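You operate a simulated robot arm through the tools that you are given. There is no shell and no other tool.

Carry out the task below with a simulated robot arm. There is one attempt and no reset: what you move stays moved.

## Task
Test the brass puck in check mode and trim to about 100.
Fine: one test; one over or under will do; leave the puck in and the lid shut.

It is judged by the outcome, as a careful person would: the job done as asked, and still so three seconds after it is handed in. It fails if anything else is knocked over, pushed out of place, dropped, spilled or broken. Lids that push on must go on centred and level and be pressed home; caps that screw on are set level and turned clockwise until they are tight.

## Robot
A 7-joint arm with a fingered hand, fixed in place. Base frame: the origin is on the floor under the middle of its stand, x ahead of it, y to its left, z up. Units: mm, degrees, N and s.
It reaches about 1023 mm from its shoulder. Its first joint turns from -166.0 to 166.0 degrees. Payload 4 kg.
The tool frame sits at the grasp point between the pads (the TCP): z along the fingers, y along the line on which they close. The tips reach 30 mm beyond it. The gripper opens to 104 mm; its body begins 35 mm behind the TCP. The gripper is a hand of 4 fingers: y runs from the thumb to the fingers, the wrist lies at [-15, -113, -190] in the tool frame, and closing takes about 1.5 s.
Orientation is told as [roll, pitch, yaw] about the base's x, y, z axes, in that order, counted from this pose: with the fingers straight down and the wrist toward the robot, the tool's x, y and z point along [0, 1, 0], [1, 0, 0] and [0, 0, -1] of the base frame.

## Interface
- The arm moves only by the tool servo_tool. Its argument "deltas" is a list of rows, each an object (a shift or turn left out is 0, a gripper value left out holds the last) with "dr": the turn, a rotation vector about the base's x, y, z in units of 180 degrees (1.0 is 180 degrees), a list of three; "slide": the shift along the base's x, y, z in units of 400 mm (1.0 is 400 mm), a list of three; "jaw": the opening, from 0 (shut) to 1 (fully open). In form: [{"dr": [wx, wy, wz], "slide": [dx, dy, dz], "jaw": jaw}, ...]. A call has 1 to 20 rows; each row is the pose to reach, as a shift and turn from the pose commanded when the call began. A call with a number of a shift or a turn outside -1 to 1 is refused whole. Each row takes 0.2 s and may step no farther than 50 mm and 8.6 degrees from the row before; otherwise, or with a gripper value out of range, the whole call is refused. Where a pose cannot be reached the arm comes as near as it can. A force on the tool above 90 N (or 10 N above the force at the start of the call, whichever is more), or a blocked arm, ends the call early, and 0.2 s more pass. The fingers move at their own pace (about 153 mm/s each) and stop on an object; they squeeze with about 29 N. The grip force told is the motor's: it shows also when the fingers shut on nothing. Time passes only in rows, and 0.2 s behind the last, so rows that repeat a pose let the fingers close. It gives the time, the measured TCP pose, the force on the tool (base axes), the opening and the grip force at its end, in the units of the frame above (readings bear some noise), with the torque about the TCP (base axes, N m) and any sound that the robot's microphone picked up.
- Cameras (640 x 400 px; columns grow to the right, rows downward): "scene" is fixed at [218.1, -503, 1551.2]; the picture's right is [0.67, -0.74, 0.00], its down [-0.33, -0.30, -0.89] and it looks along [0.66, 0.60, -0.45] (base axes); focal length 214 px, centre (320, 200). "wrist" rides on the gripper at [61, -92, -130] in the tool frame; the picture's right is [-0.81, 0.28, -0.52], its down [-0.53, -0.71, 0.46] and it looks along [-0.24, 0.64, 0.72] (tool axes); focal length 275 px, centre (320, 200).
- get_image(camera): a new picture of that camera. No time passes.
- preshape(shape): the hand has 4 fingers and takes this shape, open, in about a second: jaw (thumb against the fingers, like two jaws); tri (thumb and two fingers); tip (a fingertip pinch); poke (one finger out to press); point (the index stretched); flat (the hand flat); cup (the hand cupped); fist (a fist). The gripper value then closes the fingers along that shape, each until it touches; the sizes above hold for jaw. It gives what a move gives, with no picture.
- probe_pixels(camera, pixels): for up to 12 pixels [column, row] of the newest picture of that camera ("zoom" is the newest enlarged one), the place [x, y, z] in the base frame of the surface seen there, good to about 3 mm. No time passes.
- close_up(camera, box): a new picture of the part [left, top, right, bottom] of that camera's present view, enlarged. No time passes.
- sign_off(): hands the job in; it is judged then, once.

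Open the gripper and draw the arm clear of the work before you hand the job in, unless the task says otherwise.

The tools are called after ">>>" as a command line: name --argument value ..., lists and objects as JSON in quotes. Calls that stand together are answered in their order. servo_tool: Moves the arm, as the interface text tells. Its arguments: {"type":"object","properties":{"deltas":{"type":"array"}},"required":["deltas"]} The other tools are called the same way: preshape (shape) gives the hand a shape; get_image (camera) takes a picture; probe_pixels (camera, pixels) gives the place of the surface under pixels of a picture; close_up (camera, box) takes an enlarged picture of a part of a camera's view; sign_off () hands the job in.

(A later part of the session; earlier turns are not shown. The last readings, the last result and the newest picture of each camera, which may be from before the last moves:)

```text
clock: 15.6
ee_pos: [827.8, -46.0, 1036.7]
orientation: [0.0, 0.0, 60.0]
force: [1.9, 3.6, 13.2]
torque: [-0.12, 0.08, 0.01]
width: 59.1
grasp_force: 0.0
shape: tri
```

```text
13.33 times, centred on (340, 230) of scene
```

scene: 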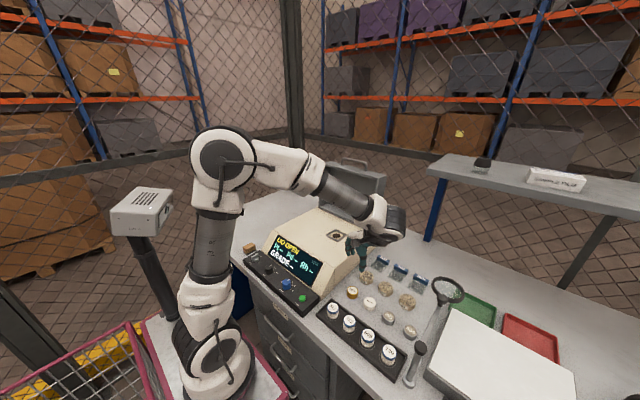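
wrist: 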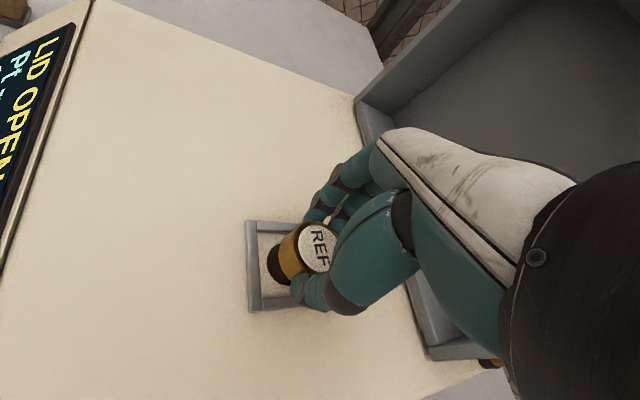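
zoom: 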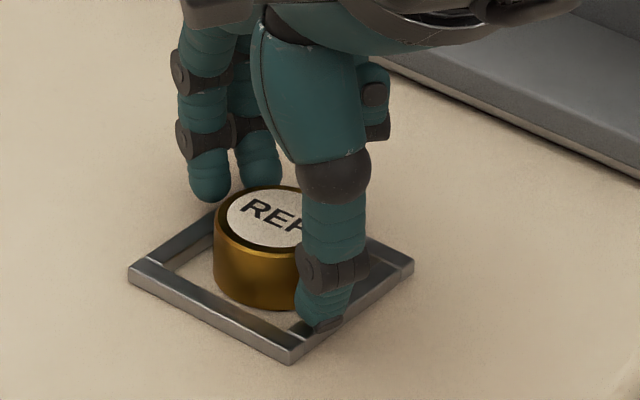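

The puck is released inside the fence; some residual contact (13 N) probably from the thumb tip on the fence, so I raise straight up.

>>> servo_tool --deltas '[{"slide": [0, 0, 0.005]}, {"slide": [0, 0, 0.015]}, {"slide": [0, 0, 0.04]}, {"slide": [0, 0, 0.1]}, {"slide": [0, 0, 0.2]}, {"slide": [0, 0, 0.3]}]'

>>> get_image --camera "wrist"

>>> close_up --camera "scene" --box '[320, 215, 360, 245]'

```text
clock: 17.0
ee_pos: [828.1, -47.2, 1157.7]
orientation: [0.1, -0.1, 60.0]
force: [-0.3, -0.7, 0.1]
torque: [-0.01, 0.01, -0.02]
width: 64.2
grasp_force: 0.1
shape: tri
```

```text
taken
```

wrist: 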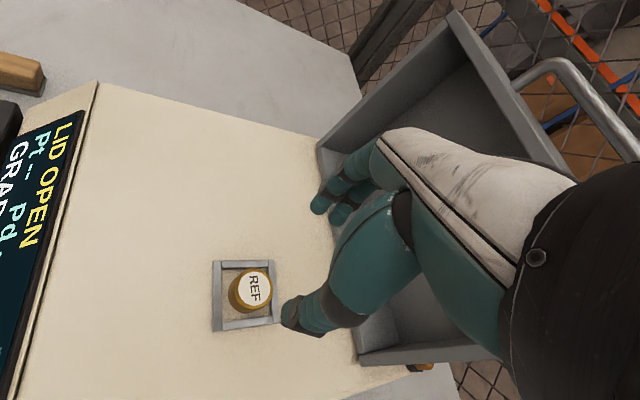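

```text
13.33 times, centred on (340, 230) of scene
```

zoom: 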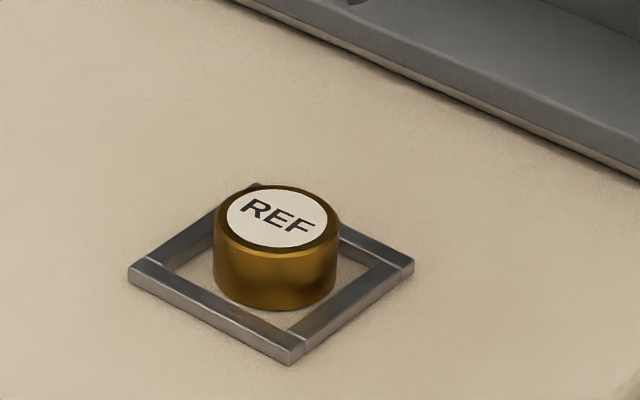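

The puck sits flat within the fence. Now I survey the lid handle from the scene and wrist views.

>>> get_image --camera "scene"

>>> probe_pixels --camera "wrist" --pixels '[[530, 70], [550, 62], [575, 80], [600, 110], [515, 80], [625, 150], [450, 15], [480, 60], [320, 150], [358, 355], [430, 130], [520, 120]]'

>>> close_up --camera "scene" --box '[310, 145, 400, 235]'

```text
taken
```

scene: 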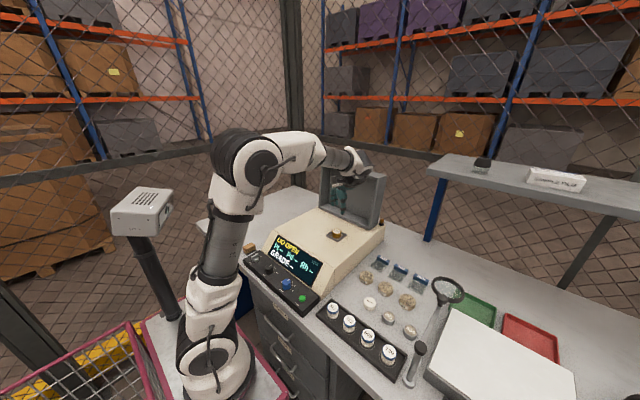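

```text
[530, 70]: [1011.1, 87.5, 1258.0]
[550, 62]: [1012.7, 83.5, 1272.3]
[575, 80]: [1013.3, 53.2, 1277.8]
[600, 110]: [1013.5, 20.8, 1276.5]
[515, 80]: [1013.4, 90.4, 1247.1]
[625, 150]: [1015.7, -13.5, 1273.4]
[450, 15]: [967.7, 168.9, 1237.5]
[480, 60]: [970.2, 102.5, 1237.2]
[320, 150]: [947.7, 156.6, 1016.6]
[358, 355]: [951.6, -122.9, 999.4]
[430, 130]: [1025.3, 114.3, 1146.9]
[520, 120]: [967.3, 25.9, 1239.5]
```

```text
4.44 times, centred on (355, 190) of scene
```

zoom: 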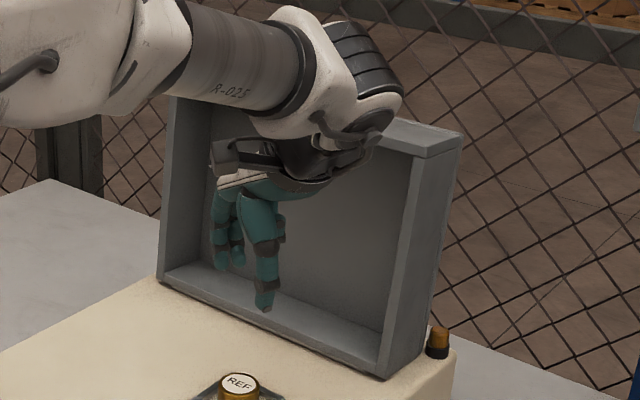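

Lid geometry: rim leans 5° back, handle bar centre ≈(1018, 22, 1279), hinge ≈(950, 1003), so closed the bar would be near (668, 22, 1045). I raise clear and turn the hand back to yaw 0.

>>> servo_tool --deltas '[{"slide": [-0.008, 0.02, 0.067], "dr": [0, 0, -0.0417]}, {"slide": [-0.017, 0.043, 0.133], "dr": [0, 0, -0.0833]}, {"slide": [-0.025, 0.065, 0.2], "dr": [0, 0, -0.125]}, {"slide": [-0.034, 0.086, 0.266], "dr": [0, 0, -0.1667]}, {"slide": [-0.042, 0.108, 0.333], "dr": [0, 0, -0.2083]}, {"slide": [-0.05, 0.13, 0.4], "dr": [0, 0, -0.25]}, {"slide": [-0.06, 0.15, 0.466], "dr": [0, 0, -0.2917]}, {"slide": [-0.0675, 0.1725, 0.53], "dr": [0, 0, -0.3333]}, {"slide": [-0.0675, 0.1725, 0.53], "dr": [0, 0, -0.3333]}]'

>>> get_image --camera "wrist"

```text
clock: 19.0
ee_pos: [798.4, 22.2, 1367.0]
orientation: [-0.1, 0.0, 0.0]
force: [-0.4, 0.1, -0.6]
torque: [-0.01, 0.02, -0.05]
width: 64.0
grasp_force: 0.2
shape: tri
```

```text
taken
```

wrist: 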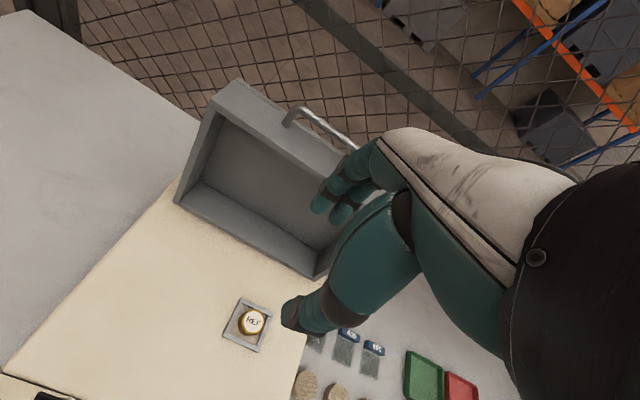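

Now at yaw 0. I probe the handle bar from this view for a second measurement.

>>> close_up --camera "wrist" --box '[270, 80, 370, 160]'

>>> probe_pixels --camera "wrist" --pixels '[[300, 108], [310, 113], [325, 125], [340, 137], [287, 122], [352, 148], [240, 80], [210, 103], [300, 160], [325, 240]]'

>>> close_up --camera "scene" --box '[315, 140, 395, 200]'

```text
5.00 times, centred on (320, 120) of wrist
```

zoom: 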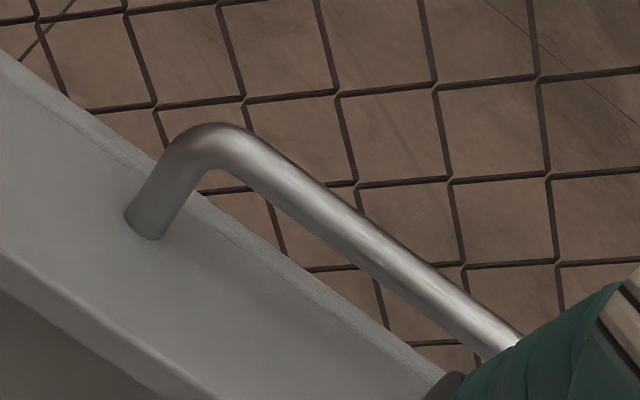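

```text
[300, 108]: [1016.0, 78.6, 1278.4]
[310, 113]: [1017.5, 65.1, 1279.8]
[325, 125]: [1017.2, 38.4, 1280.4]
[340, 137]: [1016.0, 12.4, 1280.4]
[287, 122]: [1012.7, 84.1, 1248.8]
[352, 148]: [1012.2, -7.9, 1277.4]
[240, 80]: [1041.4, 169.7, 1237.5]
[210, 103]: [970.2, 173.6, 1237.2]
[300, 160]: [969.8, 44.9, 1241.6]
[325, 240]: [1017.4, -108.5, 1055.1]
```

```text
6.67 times, centred on (355, 170) of scene
```

zoom: 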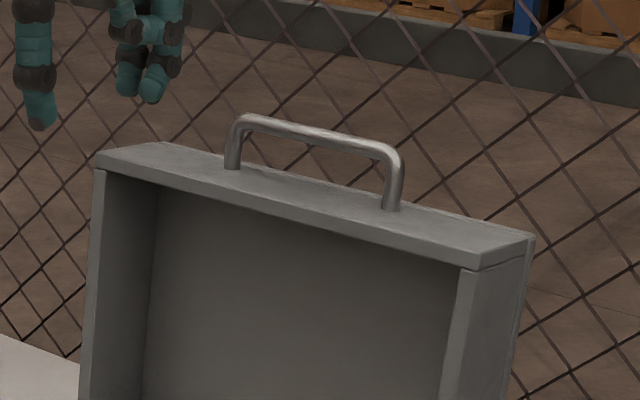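

Bar centre ≈(1019.5, 20, 1277.5), lid top face z≈1238. I tilt the fingers 25° forward and go to a pre-grasp 70 mm back from the bar, narrowing the opening to ~40 mm.

>>> servo_tool --deltas '[{"slide": [0.06, 0, 0.02], "dr": [0, -0.028, 0], "jaw": 0.4}, {"slide": [0.15, 0, 0.02], "dr": [0, -0.056, 0]}, {"slide": [0.25, 0, 0.01], "dr": [0, -0.083, 0]}, {"slide": [0.35, 0, -0.01], "dr": [0, -0.111, 0]}, {"slide": [0.43, 0, -0.04], "dr": [0, -0.139, 0]}, {"slide": [0.4775, 0, -0.07], "dr": [0, -0.139, 0]}, {"slide": [0.4775, 0, -0.07], "dr": [0, -0.139, 0]}]'

>>> get_image --camera "wrist"

>>> close_up --camera "scene" --box '[305, 105, 405, 185]'

```text
clock: 20.6
ee_pos: [991.9, 22.1, 1340.8]
orientation: [0.0, -25.2, 0.0]
force: [-0.5, 0.2, -1.2]
torque: [-0.04, -0.03, -0.02]
width: 41.7
grasp_force: 0.0
shape: tri
```

```text
taken
```

wrist: 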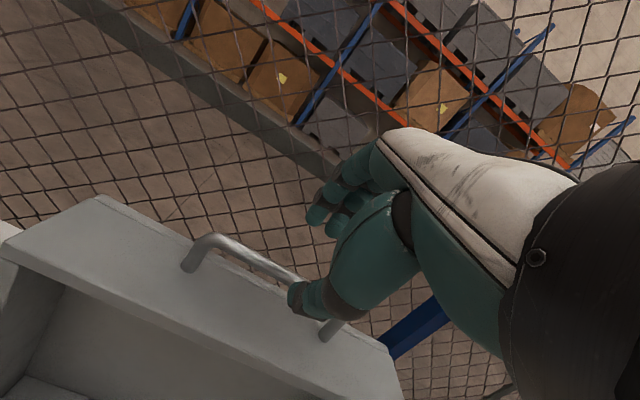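

```text
5.00 times, centred on (355, 145) of scene
```

zoom: 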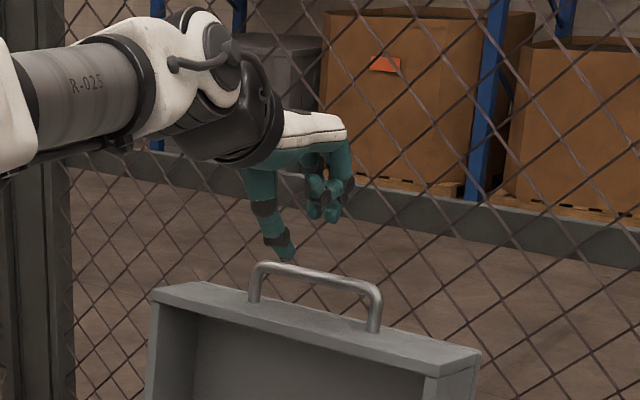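

Reached without trouble. I probe the thumb and finger tips relative to the bar before descending onto it.

>>> probe_pixels --camera "zoom" --pixels '[[288, 255], [280, 240], [262, 210], [316, 212], [332, 215], [318, 190], [300, 268], [340, 278], [375, 300]]'

>>> probe_pixels --camera "wrist" --pixels '[[215, 238], [250, 257], [275, 270], [293, 298], [312, 215], [330, 228], [335, 330], [190, 265]]'

```text
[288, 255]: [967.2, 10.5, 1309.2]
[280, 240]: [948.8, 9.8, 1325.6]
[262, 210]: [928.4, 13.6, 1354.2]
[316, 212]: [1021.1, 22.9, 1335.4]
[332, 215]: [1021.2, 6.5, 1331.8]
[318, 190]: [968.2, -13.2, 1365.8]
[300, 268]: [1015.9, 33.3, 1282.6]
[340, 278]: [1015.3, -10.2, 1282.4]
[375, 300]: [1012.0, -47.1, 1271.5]
```

```text
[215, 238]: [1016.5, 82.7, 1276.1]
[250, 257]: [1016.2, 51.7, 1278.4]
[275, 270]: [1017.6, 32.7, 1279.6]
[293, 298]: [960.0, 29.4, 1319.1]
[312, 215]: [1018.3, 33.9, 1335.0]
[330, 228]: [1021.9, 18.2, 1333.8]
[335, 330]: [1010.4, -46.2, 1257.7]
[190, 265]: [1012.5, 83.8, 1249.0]
```

Thumb and fingers straddle the bar's line symmetrically with room above the lid top. I advance along the finger direction so that the bar lies between the pads.

>>> servo_tool --deltas '[{"slide": [0.02, -0.003, -0.043]}, {"slide": [0.04, -0.003, -0.086]}, {"slide": [0.054, -0.003, -0.115]}, {"slide": [0.062, -0.003, -0.133]}, {"slide": [0.062, -0.003, -0.133]}]'

>>> get_image --camera "wrist"

>>> close_up --camera "scene" --box '[320, 130, 390, 186]'

```text
clock: 21.8
ee_pos: [1017.0, 19.4, 1287.6]
orientation: [-0.1, -24.9, 0.0]
force: [-0.1, -1.0, 0.7]
torque: [0.01, 0.02, 0.0]
width: 41.8
grasp_force: 0.1
shape: tri
```

```text
taken
```

wrist: 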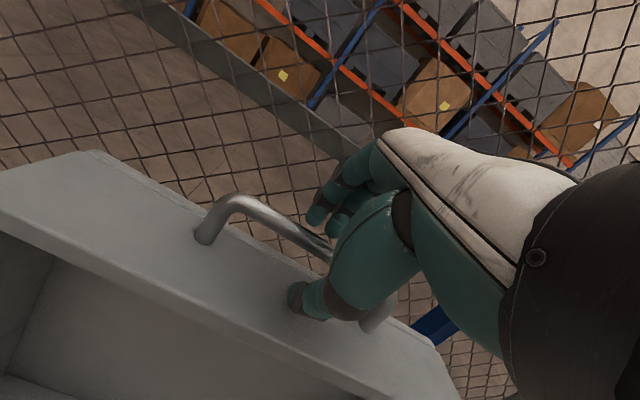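

```text
7.14 times, centred on (355, 158) of scene
```

zoom: 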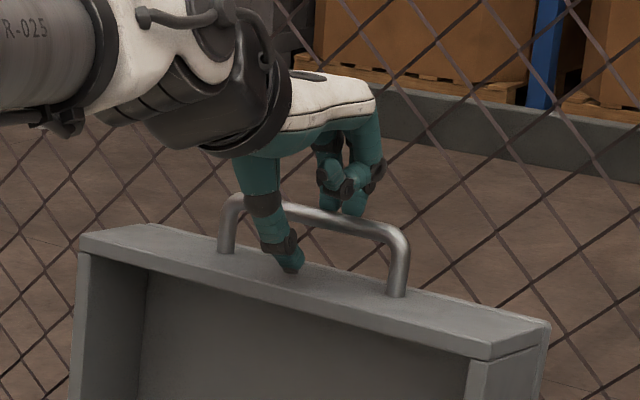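

The thumb is in front of the bar and the fingers behind. I close the grip on it.

>>> servo_tool --deltas '[{"slide": [0, 0, 0], "jaw": 0.25}, {"slide": [0, 0, 0], "jaw": 0.12}, {"slide": [0, 0, 0], "jaw": 0.0}, {"slide": [0, 0, 0]}, {"slide": [0, 0, 0]}, {"slide": [0, 0, 0]}]'

>>> close_up --camera "scene" --box '[320, 130, 390, 186]'

>>> close_up --camera "wrist" --box '[190, 160, 390, 340]'

```text
clock: 23.2
ee_pos: [1016.0, 21.0, 1284.1]
orientation: [0.0, -24.8, 0.2]
force: [0.1, 0.3, -15.8]
torque: [0.04, 0.08, -0.01]
width: 0.6
grasp_force: 29.2
shape: tri
```

```text
7.14 times, centred on (355, 158) of scene
```

zoom: 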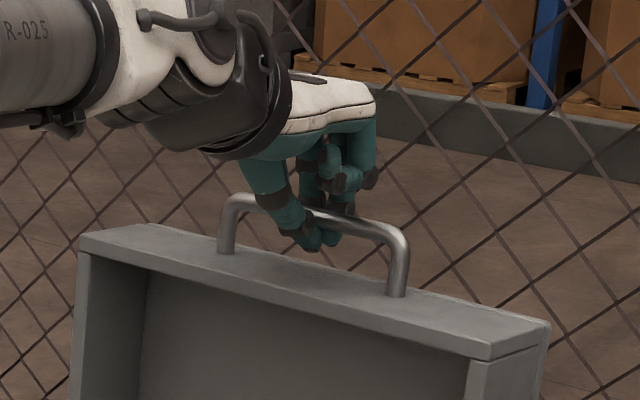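

```text
2.22 times, centred on (290, 250) of wrist
```

zoom: 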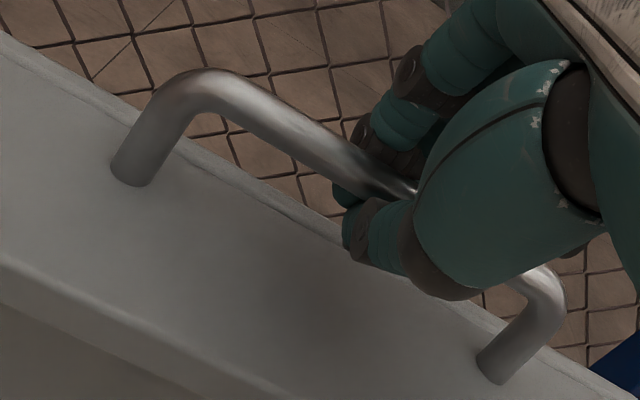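

The fingers have wrapped the bar as a closed cage (29 N), which lets it pivot while holding it. I start following the lid's arc (hinge ≈(950,1003), r≈283) for the first 10° and check forces.

>>> servo_tool --deltas '[{"slide": [-0.024, 0, 0.0055]}, {"slide": [-0.0483, 0, 0.0103]}, {"slide": [-0.0725, 0, 0.0143]}, {"slide": [-0.097, 0, 0.0173]}, {"slide": [-0.1218, 0, 0.0195]}]'

>>> get_image --camera "scene"

>>> close_up --camera "scene" --box '[300, 130, 410, 240]'

```text
clock: 24.4
ee_pos: [967.4, 20.5, 1294.4]
orientation: [0.0, -24.9, 0.0]
force: [2.7, 1.0, -23.2]
torque: [0.03, -0.01, 0.01]
width: 0.6
grasp_force: 28.9
shape: tri
```

```text
taken
```

scene: 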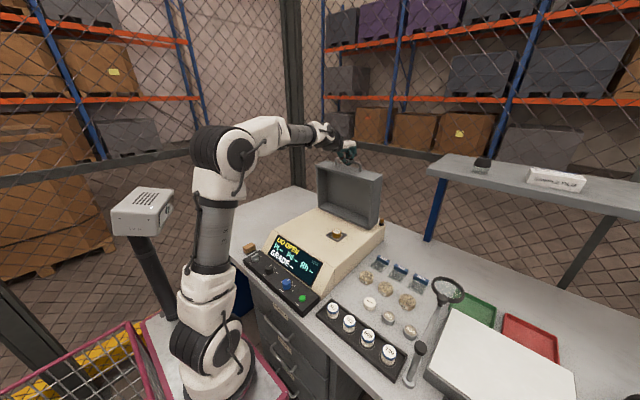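

```text
3.64 times, centred on (355, 185) of scene
```

zoom: 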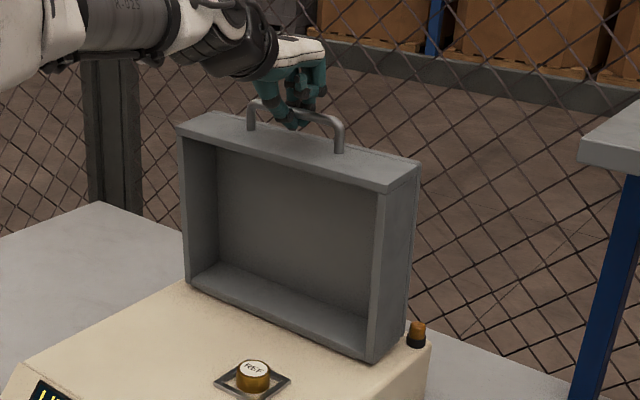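

The lid followed by 10°; a modest downward pull of 23 N tells me the path is slightly too far out. I probe the lid's current edges to refine the hinge estimate.

>>> probe_pixels --camera "zoom" --pixels '[[180, 130], [188, 285], [385, 190], [368, 355], [270, 145], [280, 320], [190, 270], [375, 300], [250, 108], [340, 130], [410, 170], [405, 330]]'

```text
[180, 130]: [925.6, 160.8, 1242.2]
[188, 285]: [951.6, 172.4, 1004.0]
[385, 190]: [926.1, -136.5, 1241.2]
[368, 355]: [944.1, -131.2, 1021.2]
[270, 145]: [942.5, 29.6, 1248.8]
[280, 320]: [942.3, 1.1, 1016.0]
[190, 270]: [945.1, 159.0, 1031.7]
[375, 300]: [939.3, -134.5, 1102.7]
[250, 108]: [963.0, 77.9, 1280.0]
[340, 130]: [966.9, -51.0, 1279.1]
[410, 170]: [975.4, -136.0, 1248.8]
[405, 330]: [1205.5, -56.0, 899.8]
```

Hinge refined to about (948,1002). I continue the arc for another 32°, with slightly smaller radius to relax the pull.

>>> servo_tool --deltas '[{"slide": [-0.0495, 0, 0.0018]}, {"slide": [-0.099, 0, -0.0008]}, {"slide": [-0.1483, 0, -0.0068]}, {"slide": [-0.1968, 0, -0.0148]}, {"slide": [-0.245, 0, -0.0263]}, {"slide": [-0.292, 0, -0.041]}, {"slide": [-0.338, 0, -0.059]}, {"slide": [-0.3825, 0, -0.0803]}]'

>>> close_up --camera "scene" --box '[270, 120, 410, 240]'

```text
clock: 26.2
ee_pos: [814.0, 19.7, 1261.3]
orientation: [0.0, -24.9, 0.0]
force: [15.0, -2.1, -22.9]
torque: [-0.03, -0.2, -0.03]
width: 0.5
grasp_force: 28.9
shape: tri
```

```text
3.33 times, centred on (340, 180) of scene
```

zoom: 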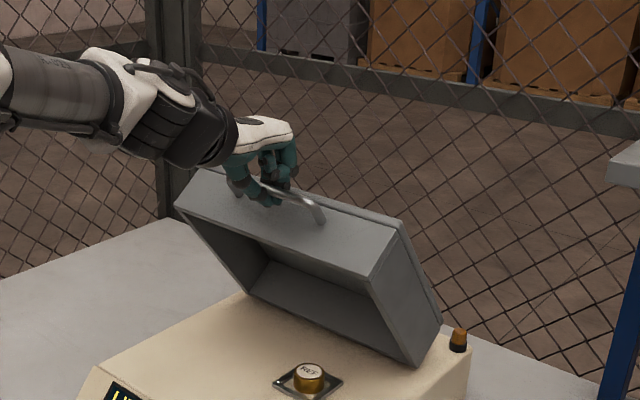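

Force is purely radial (27 N toward the hinge), so I continue and pull the radius in by 4 mm.

>>> servo_tool --deltas '[{"slide": [-0.0413, 0, -0.0273]}, {"slide": [-0.08, 0, -0.0575]}, {"slide": [-0.1173, 0, -0.089]}, {"slide": [-0.1538, 0, -0.1213]}, {"slide": [-0.188, 0, -0.1558]}, {"slide": [-0.2195, 0, -0.1928]}, {"slide": [-0.2485, 0, -0.232]}, {"slide": [-0.2748, 0, -0.273]}]'

>>> close_up --camera "scene" --box '[250, 140, 390, 260]'

```text
clock: 28.0
ee_pos: [705.0, 20.7, 1151.7]
orientation: [0.0, -25.0, 0.0]
force: [1.8, -3.6, -3.0]
torque: [-0.01, -0.05, -0.07]
width: 0.3
grasp_force: 28.5
shape: tri
```

```text
3.33 times, centred on (320, 200) of scene
```

zoom: 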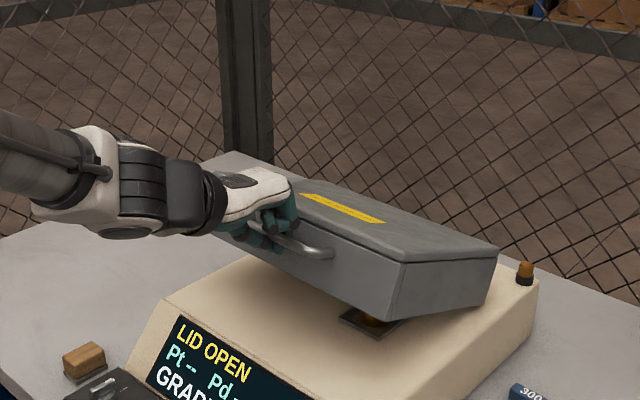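

The lid is now about 22° from closed with almost no force. I lower it further to about 5° open and look.

>>> servo_tool --deltas '[{"slide": [-0.0213, 0, -0.0383]}, {"slide": [-0.0418, 0, -0.0825]}, {"slide": [-0.0593, 0, -0.128]}, {"slide": [-0.0728, 0, -0.162]}, {"slide": [-0.0795, 0, -0.185]}, {"slide": [-0.0795, 0, -0.185]}]'

>>> close_up --camera "scene" --box '[250, 140, 390, 260]'

>>> get_image --camera "wrist"

```text
clock: 29.4
ee_pos: [682.7, 24.2, 1090.6]
orientation: [0.1, -24.9, 0.1]
force: [-3.3, 0.3, -1.4]
torque: [-0.03, -0.04, 0.02]
width: 0.0
grasp_force: 28.8
shape: tri
out of reach, approached as far as the arm can: row 4, 5, 6
```

```text
3.33 times, centred on (320, 200) of scene
```

zoom: 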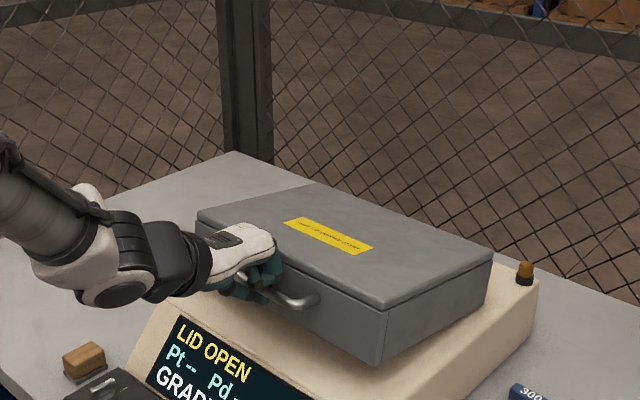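

```text
taken
```

wrist: 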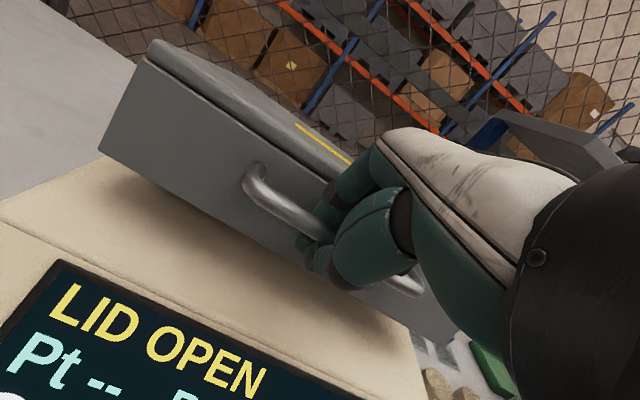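

The 25° tilt hits the arm's limit this close in. I rotate the hand back toward straight-down about the bar, which frees the wrist.

>>> servo_tool --deltas '[{"slide": [0.02, 0, 0.02], "dr": [0, 0.035, 0]}, {"slide": [0.015, 0, 0.012], "dr": [0, 0.07, 0]}, {"slide": [0.012, 0, 0.006], "dr": [0, 0.105, 0]}, {"slide": [0.01, 0, 0.003], "dr": [0, 0.139, 0]}, {"slide": [0.01, 0, 0.003], "dr": [0, 0.139, 0]}]'

>>> close_up --camera "scene" --box '[250, 140, 390, 260]'

>>> get_image --camera "wrist"

```text
clock: 30.6
ee_pos: [685.1, 23.5, 1091.9]
orientation: [0.0, 0.0, 0.0]
force: [-14.6, 0.8, 4.8]
torque: [-0.05, -0.39, -0.12]
width: 0.0
grasp_force: 29.0
shape: tri
```

```text
3.33 times, centred on (320, 200) of scene
```

zoom: 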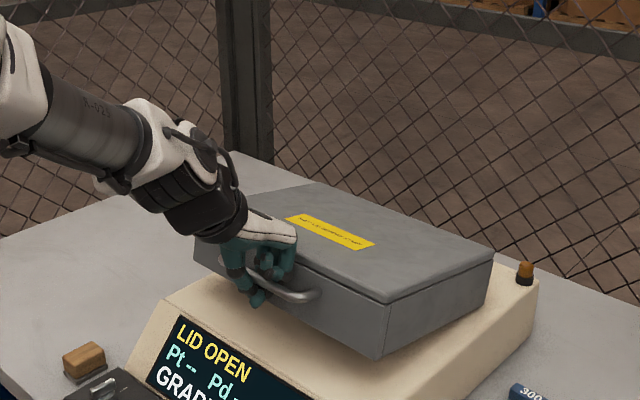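

```text
taken
```

wrist: 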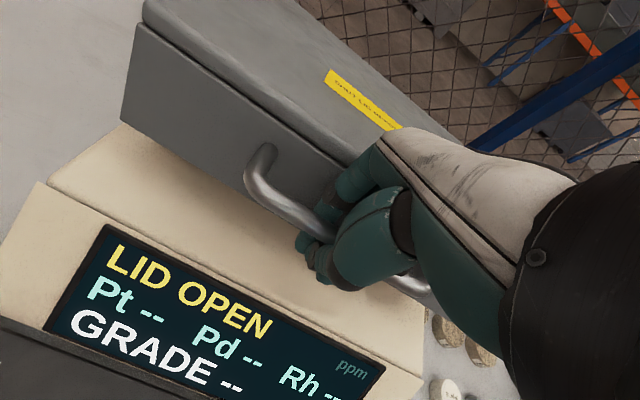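

The hand is upright and the lid is about 8° open; the -14.6 N in x suggests the knuckles rest lightly on the lid face. I tilt back by 10° and lower the bar along the arc.

>>> servo_tool --deltas '[{"slide": [-0.008, 0, -0.012], "dr": [0, -0.02, 0]}, {"slide": [-0.015, 0, -0.032], "dr": [0, -0.04, 0]}, {"slide": [-0.023, 0, -0.055], "dr": [0, -0.055, 0]}, {"slide": [-0.028, 0, -0.073], "dr": [0, -0.055, 0]}, {"slide": [-0.028, 0, -0.073], "dr": [0, -0.055, 0]}]'

>>> close_up --camera "scene" --box '[250, 140, 390, 260]'

>>> get_image --camera "wrist"

```text
clock: 31.8
ee_pos: [673.9, 24.3, 1061.5]
orientation: [0.0, -9.8, 0.1]
force: [-3.7, -2.1, 0.1]
torque: [-0.12, -0.08, -0.02]
width: 0.1
grasp_force: 29.1
shape: tri
```

```text
3.33 times, centred on (320, 200) of scene
```

zoom: 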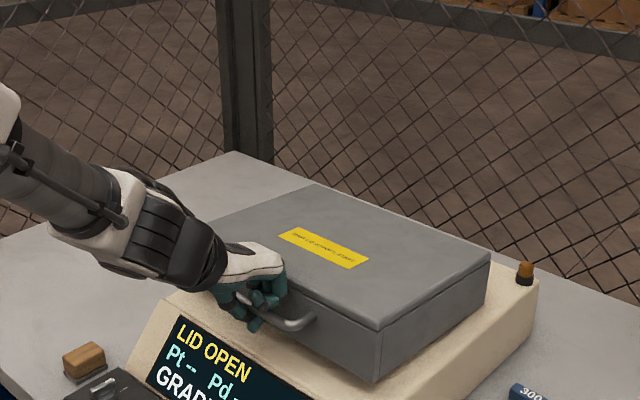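

```text
taken
```

wrist: 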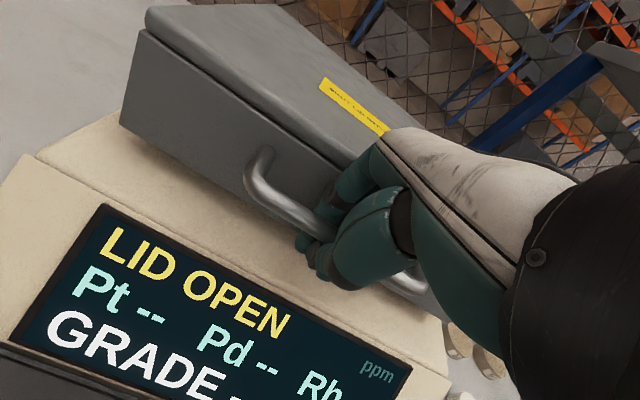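

Nearly shut; force is small and the display still says LID OPEN. I lower a bit more in small steps.

>>> servo_tool --deltas '[{"slide": [-0.001, 0, -0.01]}, {"slide": [-0.002, 0, -0.02]}, {"slide": [-0.002, 0, -0.028]}, {"slide": [-0.002, 0, -0.028]}]'

>>> close_up --camera "scene" --box '[260, 170, 400, 290]'

>>> get_image --camera "wrist"

```text
clock: 32.8
ee_pos: [673.6, 24.5, 1051.9]
orientation: [0.0, -9.9, 0.0]
force: [-15.1, -3.6, 1.1]
torque: [-0.21, -0.26, -0.07]
width: 0.1
grasp_force: 28.8
shape: tri
```

```text
3.33 times, centred on (330, 230) of scene
```

zoom: 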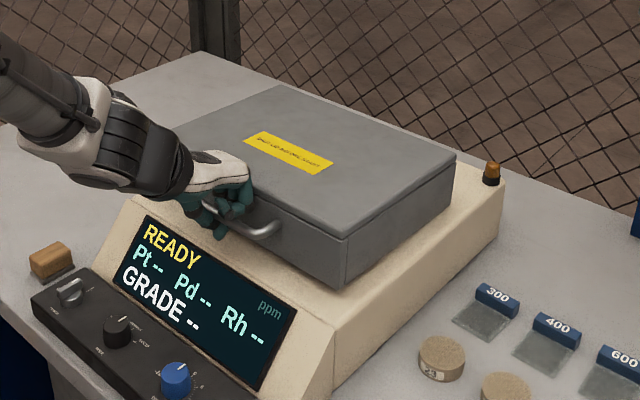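

```text
taken
```

wrist: 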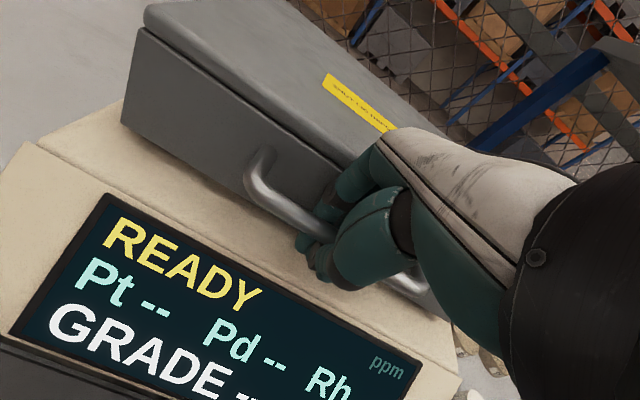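

Display reads READY. I lower another few mm to be sure that the lid rests fully on the machine top.

>>> servo_tool --deltas '[{"slide": [-0.002, 0, -0.006]}, {"slide": [-0.003, 0, -0.012]}, {"slide": [-0.003, 0, -0.018]}, {"slide": [-0.003, 0, -0.018]}]'

>>> close_up --camera "scene" --box '[310, 210, 370, 260]'

>>> close_up --camera "wrist" --box '[110, 50, 360, 260]'

```text
clock: 33.8
ee_pos: [673.1, 24.1, 1044.6]
orientation: [-0.1, -9.9, 0.1]
force: [-15.9, -5.4, 0.3]
torque: [-0.15, -0.27, -0.14]
width: 0.2
grasp_force: 29.4
shape: tri
```

```text
8.00 times, centred on (340, 235) of scene
```

zoom: 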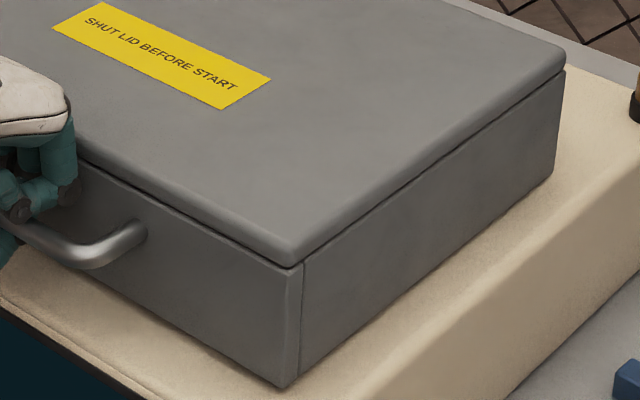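

```text
1.90 times, centred on (235, 155) of wrist
```

zoom: 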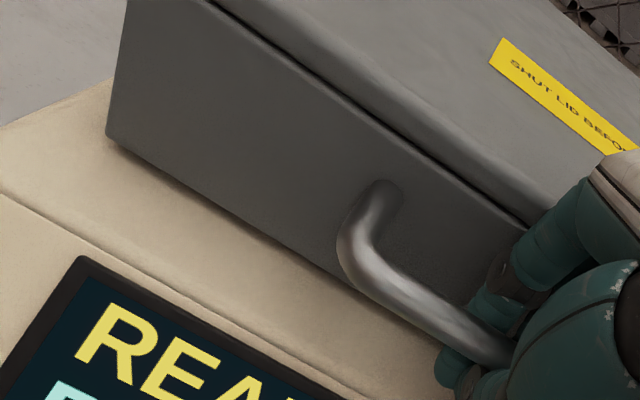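

The lid is flush on the machine top (READY, "SHUT LID BEFORE START" label). I open the hand partly and back out upward along the finger direction.

>>> servo_tool --deltas '[{"slide": [-0.004, 0, 0], "jaw": 0.15}, {"slide": [-0.008, 0, 0], "jaw": 0.3}, {"slide": [-0.008, 0, 0], "jaw": 0.4}, {"slide": [-0.008, 0, 0], "jaw": 0.4}]'

>>> close_up --camera "scene" --box '[280, 190, 350, 250]'

>>> close_up --camera "wrist" --box '[200, 130, 420, 320]'

```text
clock: 34.8
ee_pos: [666.8, 25.8, 1045.5]
orientation: [-0.1, -9.8, 0.2]
force: [-55.4, 1.8, 6.9]
torque: [-0.58, -0.66, 0.11]
width: 27.4
grasp_force: 0.0
shape: tri
```

```text
6.67 times, centred on (315, 220) of scene
```

zoom: 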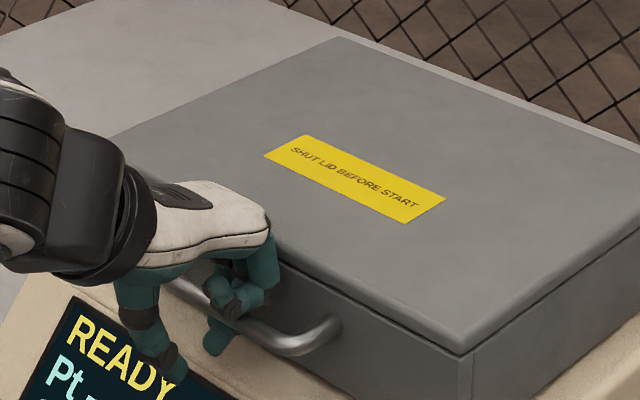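

```text
2.11 times, centred on (310, 225) of wrist
```

zoom: 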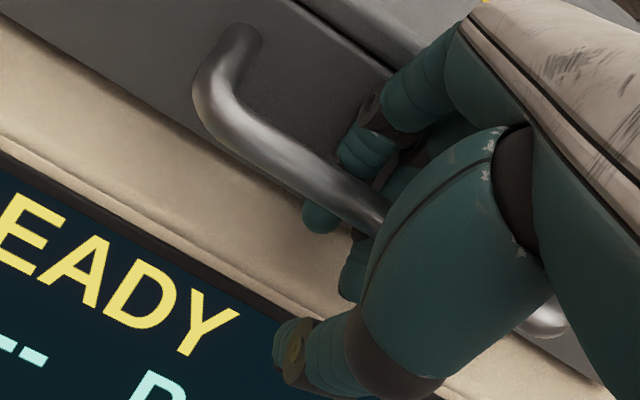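

-55 N in x shows the fingers pressing against the lid face while opening. I narrow the opening a little to relieve it before lifting.

>>> servo_tool --deltas '[{"slide": [0, 0, 0], "jaw": 0.25}, {"slide": [-0.004, 0, 0], "jaw": 0.22}, {"slide": [-0.008, 0, 0], "jaw": 0.22}, {"slide": [-0.008, 0, 0], "jaw": 0.22}]'

>>> close_up --camera "wrist" --box '[200, 130, 420, 320]'

>>> close_up --camera "scene" --box '[280, 190, 350, 250]'

```text
clock: 35.8
ee_pos: [667.2, 24.1, 1043.8]
orientation: [0.0, -10.0, 0.0]
force: [-23.1, 4.5, 2.5]
torque: [-0.31, -0.07, 0.01]
width: 17.3
grasp_force: 0.0
shape: tri
```

```text
2.11 times, centred on (310, 225) of wrist
```

zoom: 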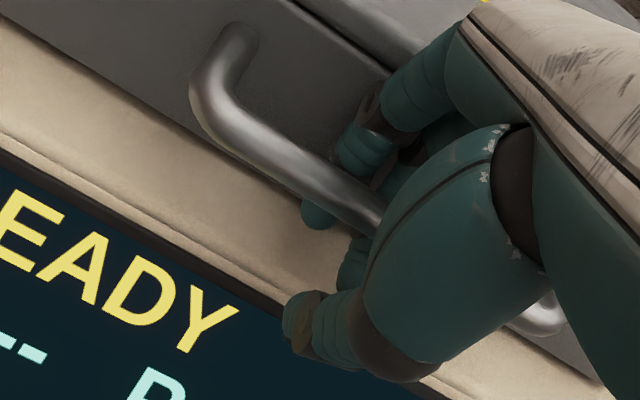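

```text
6.67 times, centred on (315, 220) of scene
```

zoom: 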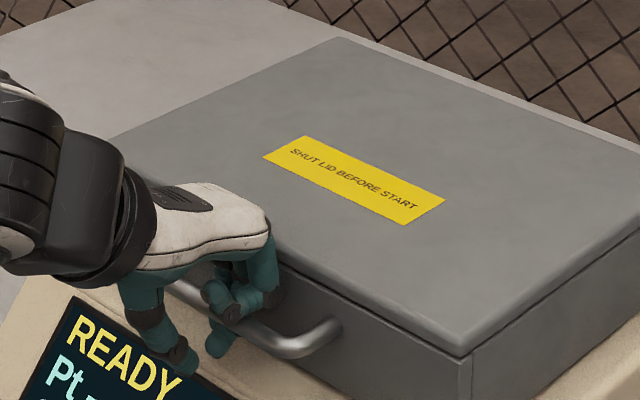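

The fingertips still curl under the bar, so lifting now would hook it. I open the hand further while shifting it toward the robot by the same amount, so the fingers straighten in the gap without pushing on the lid.

>>> servo_tool --deltas '[{"slide": [-0.01, 0, 0], "jaw": 0.22}, {"slide": [-0.018, 0, 0], "jaw": 0.27}, {"slide": [-0.025, 0, 0], "jaw": 0.31}, {"slide": [-0.032, 0, 0], "jaw": 0.35}, {"slide": [-0.032, 0, 0], "jaw": 0.35}]'

>>> close_up --camera "wrist" --box '[200, 130, 420, 320]'

>>> close_up --camera "scene" --box '[280, 190, 350, 250]'

```text
clock: 37.0
ee_pos: [654.6, 24.8, 1044.8]
orientation: [0.0, -9.8, 0.1]
force: [-9.9, -1.6, 0.4]
torque: [-0.04, -0.14, -0.13]
width: 33.2
grasp_force: 0.0
shape: tri
```

```text
2.11 times, centred on (310, 225) of wrist
```

zoom: 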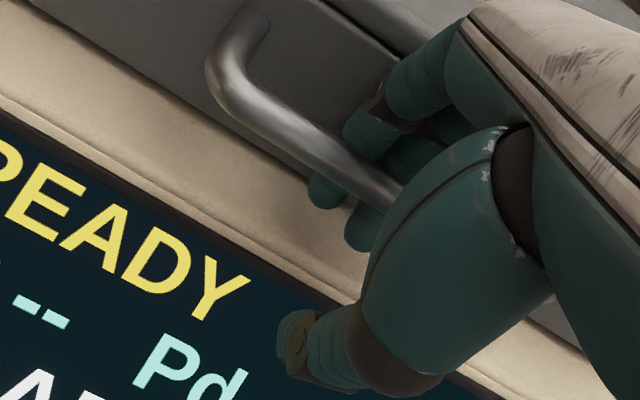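

```text
6.67 times, centred on (315, 220) of scene
```

zoom: 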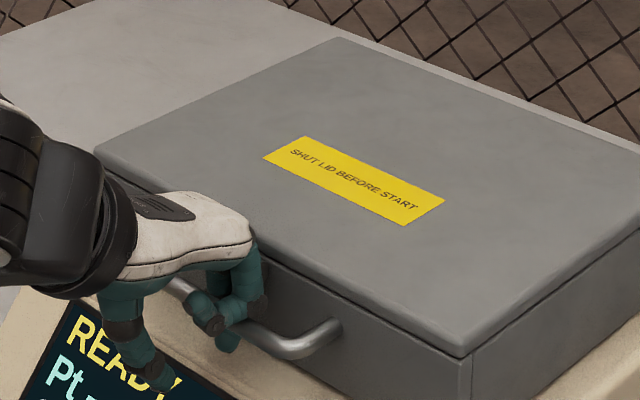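

Force fell to -10 N and the fingers are straightening. I continue opening and shifting a bit more.

>>> servo_tool --deltas '[{"slide": [-0.008, 0, 0], "jaw": 0.4}, {"slide": [-0.016, 0, 0], "jaw": 0.45}, {"slide": [-0.022, 0, 0], "jaw": 0.5}, {"slide": [-0.028, 0, 0], "jaw": 0.55}, {"slide": [-0.028, 0, 0], "jaw": 0.55}]'

>>> close_up --camera "wrist" --box '[200, 130, 420, 320]'

>>> close_up --camera "scene" --box '[280, 190, 350, 250]'

```text
clock: 38.2
ee_pos: [645.4, 25.7, 1046.3]
orientation: [0.1, -9.8, 0.0]
force: [-2.4, -0.8, -0.6]
torque: [0.02, 0.0, 0.0]
width: 56.0
grasp_force: 0.2
shape: tri
out of reach, approached as far as the arm can: row 4, 5
```

```text
2.11 times, centred on (310, 225) of wrist
```

zoom: 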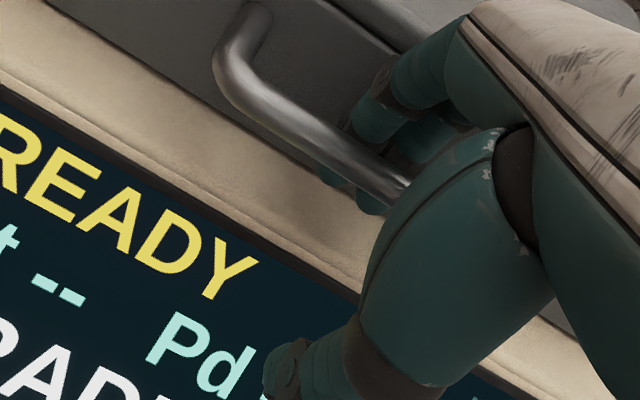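

```text
6.67 times, centred on (315, 220) of scene
```

zoom: 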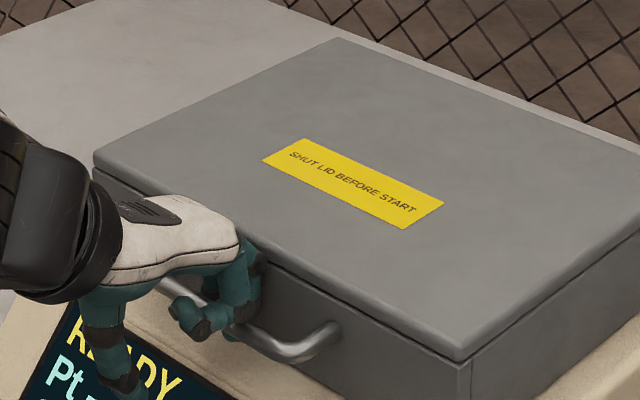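

No force now and the fingers are straight behind the bar. I lift straight up slowly.

>>> servo_tool --deltas '[{"slide": [0.002, 0, 0.02]}, {"slide": [0.002, 0, 0.05]}, {"slide": [0.002, 0, 0.09]}, {"slide": [0.002, 0, 0.15]}, {"slide": [0.0, 0, 0.25]}, {"slide": [0.0, 0, 0.35]}]'

>>> get_image --camera "scene"

>>> get_image --camera "wrist"

```text
clock: 39.6
ee_pos: [646.4, 27.2, 1186.0]
orientation: [-0.1, -9.8, 0.0]
force: [0.9, -0.2, 0.7]
torque: [-0.01, 0.03, 0.02]
width: 57.0
grasp_force: 0.0
shape: tri
```

```text
taken
```

scene: 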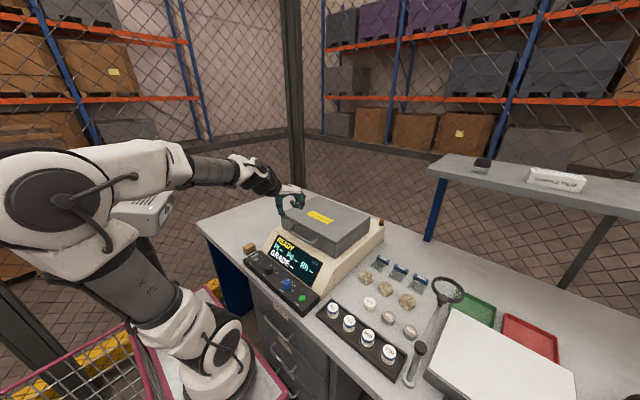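

```text
taken
```

wrist: 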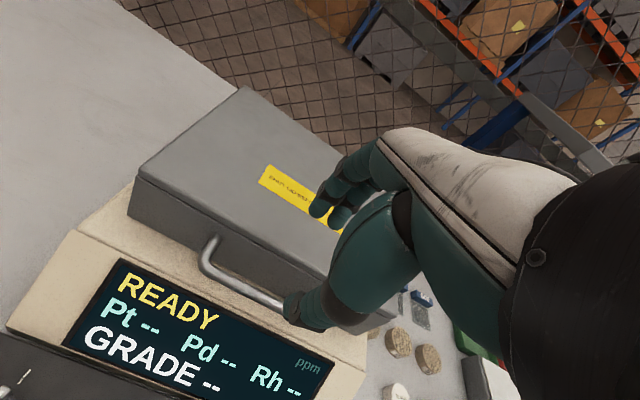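

The lid is shut and READY is shown. Next is the MODE knob at (544,60.5): I first level the hand and raise, then yaw to +75° and come above it.

>>> servo_tool --deltas '[{"slide": [0, 0, 0.04], "dr": [0, 0.027, 0]}, {"slide": [0, 0, 0.08], "dr": [0, 0.0545, 0]}, {"slide": [0, 0, 0.08], "dr": [0, 0.0545, 0]}]'

>>> servo_tool --deltas '[{"slide": [0, 0, 0], "dr": [0, 0, 0.0467], "jaw": 0.6}, {"slide": [-0.005, 0, 0], "dr": [0, 0, 0.0933]}, {"slide": [-0.015, 0.005, 0], "dr": [0, 0, 0.14]}, {"slide": [-0.03, 0.01, 0], "dr": [0, 0, 0.1867]}, {"slide": [-0.06, 0.02, -0.02], "dr": [0, 0, 0.2333]}, {"slide": [-0.1, 0.035, -0.05], "dr": [0, 0, 0.28]}, {"slide": [-0.15, 0.05, -0.1], "dr": [0, 0, 0.3267]}, {"slide": [-0.2, 0.065, -0.17], "dr": [0, 0, 0.3733]}, {"slide": [-0.245, 0.083, -0.25], "dr": [0, 0, 0.4167]}, {"slide": [-0.247, 0.083, -0.32], "dr": [0, 0, 0.4167]}, {"slide": [-0.247, 0.083, -0.36], "dr": [0, 0, 0.4167]}, {"slide": [-0.247, 0.083, -0.36], "dr": [0, 0, 0.4167]}]'

>>> get_image --camera "wrist"

>>> get_image --camera "scene"

```text
clock: 40.4
ee_pos: [646.1, 27.6, 1218.8]
orientation: [-0.1, -0.1, 0.0]
force: [0.3, -0.4, -0.1]
torque: [0.01, 0.01, 0.01]
width: 56.8
grasp_force: 0.0
shape: tri
```

```text
clock: 43.0
ee_pos: [546.5, 59.3, 1073.2]
orientation: [0.1, 0.0, 75.1]
force: [0.5, 1.3, 0.3]
torque: [0.0, 0.01, 0.02]
width: 61.7
grasp_force: 0.1
shape: tri
```

```text
taken
```

wrist: 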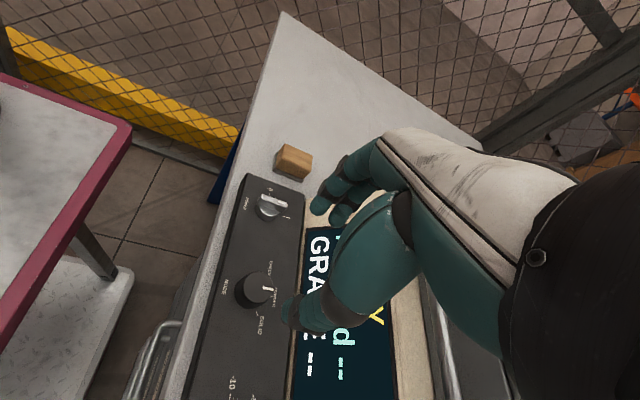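

```text
taken
```

scene: 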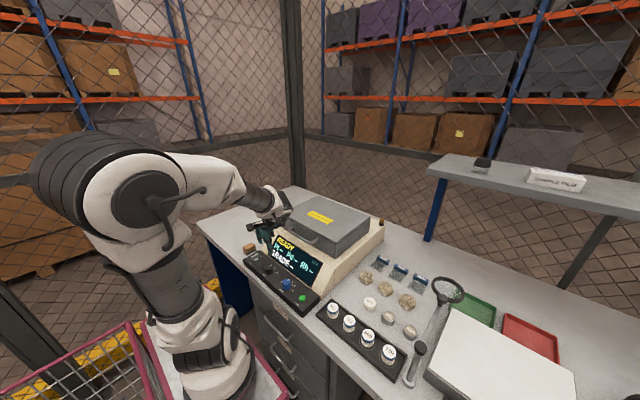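

The pose was reached, above the MODE knob, seen at wrist (256,290). I zoom and probe to refine its centre.

>>> close_up --camera "wrist" --box '[220, 255, 300, 325]'

>>> probe_pixels --camera "zoom" --pixels '[[300, 200], [320, 160], [355, 195], [240, 180], [300, 250], [340, 225], [410, 190]]'

>>> close_up --camera "scene" --box '[235, 200, 315, 290]'

```text
5.71 times, centred on (260, 290) of wrist
```

zoom: 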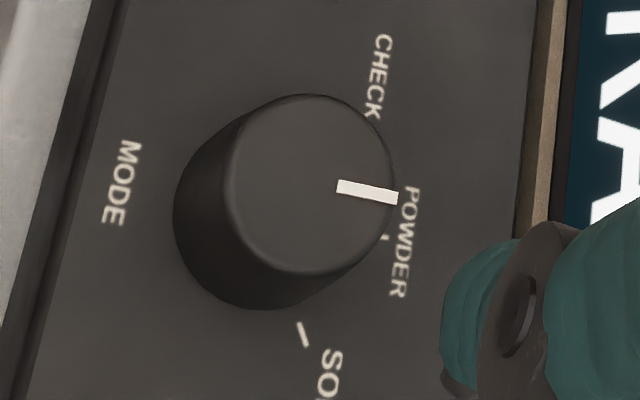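

```text
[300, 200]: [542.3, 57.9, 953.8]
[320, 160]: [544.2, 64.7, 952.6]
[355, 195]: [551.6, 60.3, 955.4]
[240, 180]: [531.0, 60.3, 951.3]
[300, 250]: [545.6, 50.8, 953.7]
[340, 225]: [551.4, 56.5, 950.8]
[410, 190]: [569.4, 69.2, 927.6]
```

```text
4.44 times, centred on (275, 245) of scene
```

zoom: 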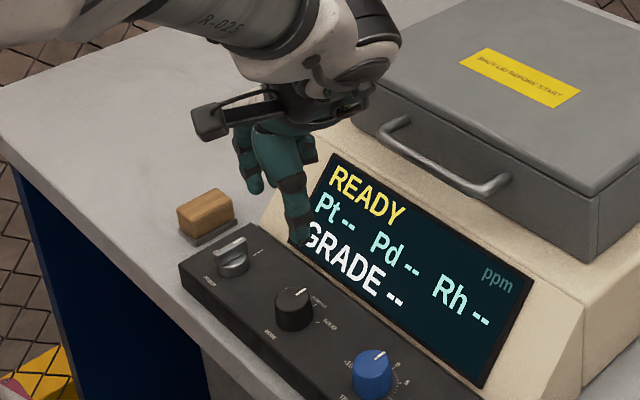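

Knob centre refined to (543.5,60.5), top z≈954. I descend to TCP z≈963 with the fingers open around it.

>>> servo_tool --deltas '[{"slide": [0, 0.003, -0.1]}, {"slide": [0, 0.003, -0.18]}, {"slide": [0, 0.003, -0.24]}, {"slide": [0, 0.003, -0.275]}, {"slide": [0, 0.003, -0.275]}]'

>>> get_image --camera "wrist"

>>> close_up --camera "scene" --box '[235, 220, 315, 290]'

```text
clock: 44.2
ee_pos: [565.0, 64.3, 969.4]
orientation: [0.0, 0.0, 75.1]
force: [0.4, 0.1, -0.5]
torque: [0.02, 0.01, -0.05]
width: 62.0
grasp_force: 0.0
shape: tri
out of reach, approached as far as the arm can: row 3, 4, 5
```

```text
taken
```

wrist: 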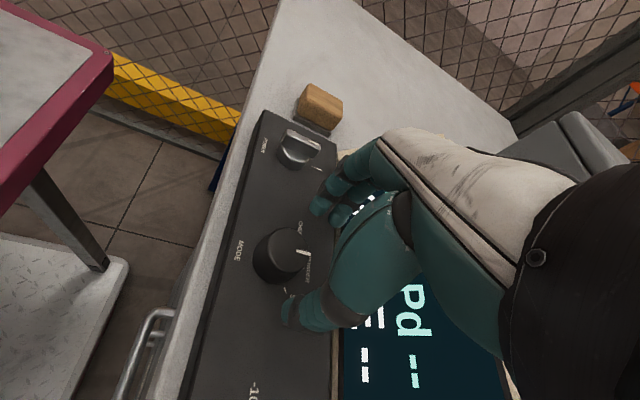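

```text
5.71 times, centred on (275, 255) of scene
```

zoom: 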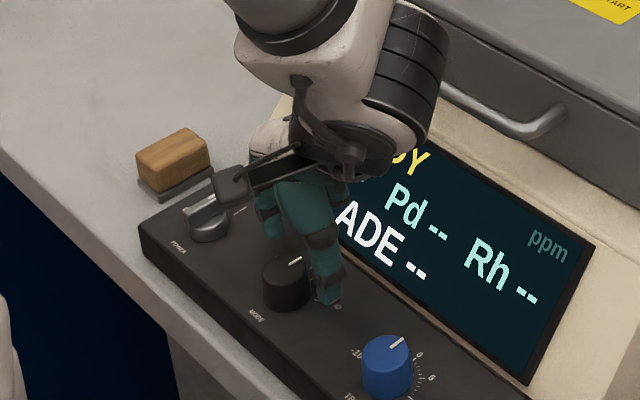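

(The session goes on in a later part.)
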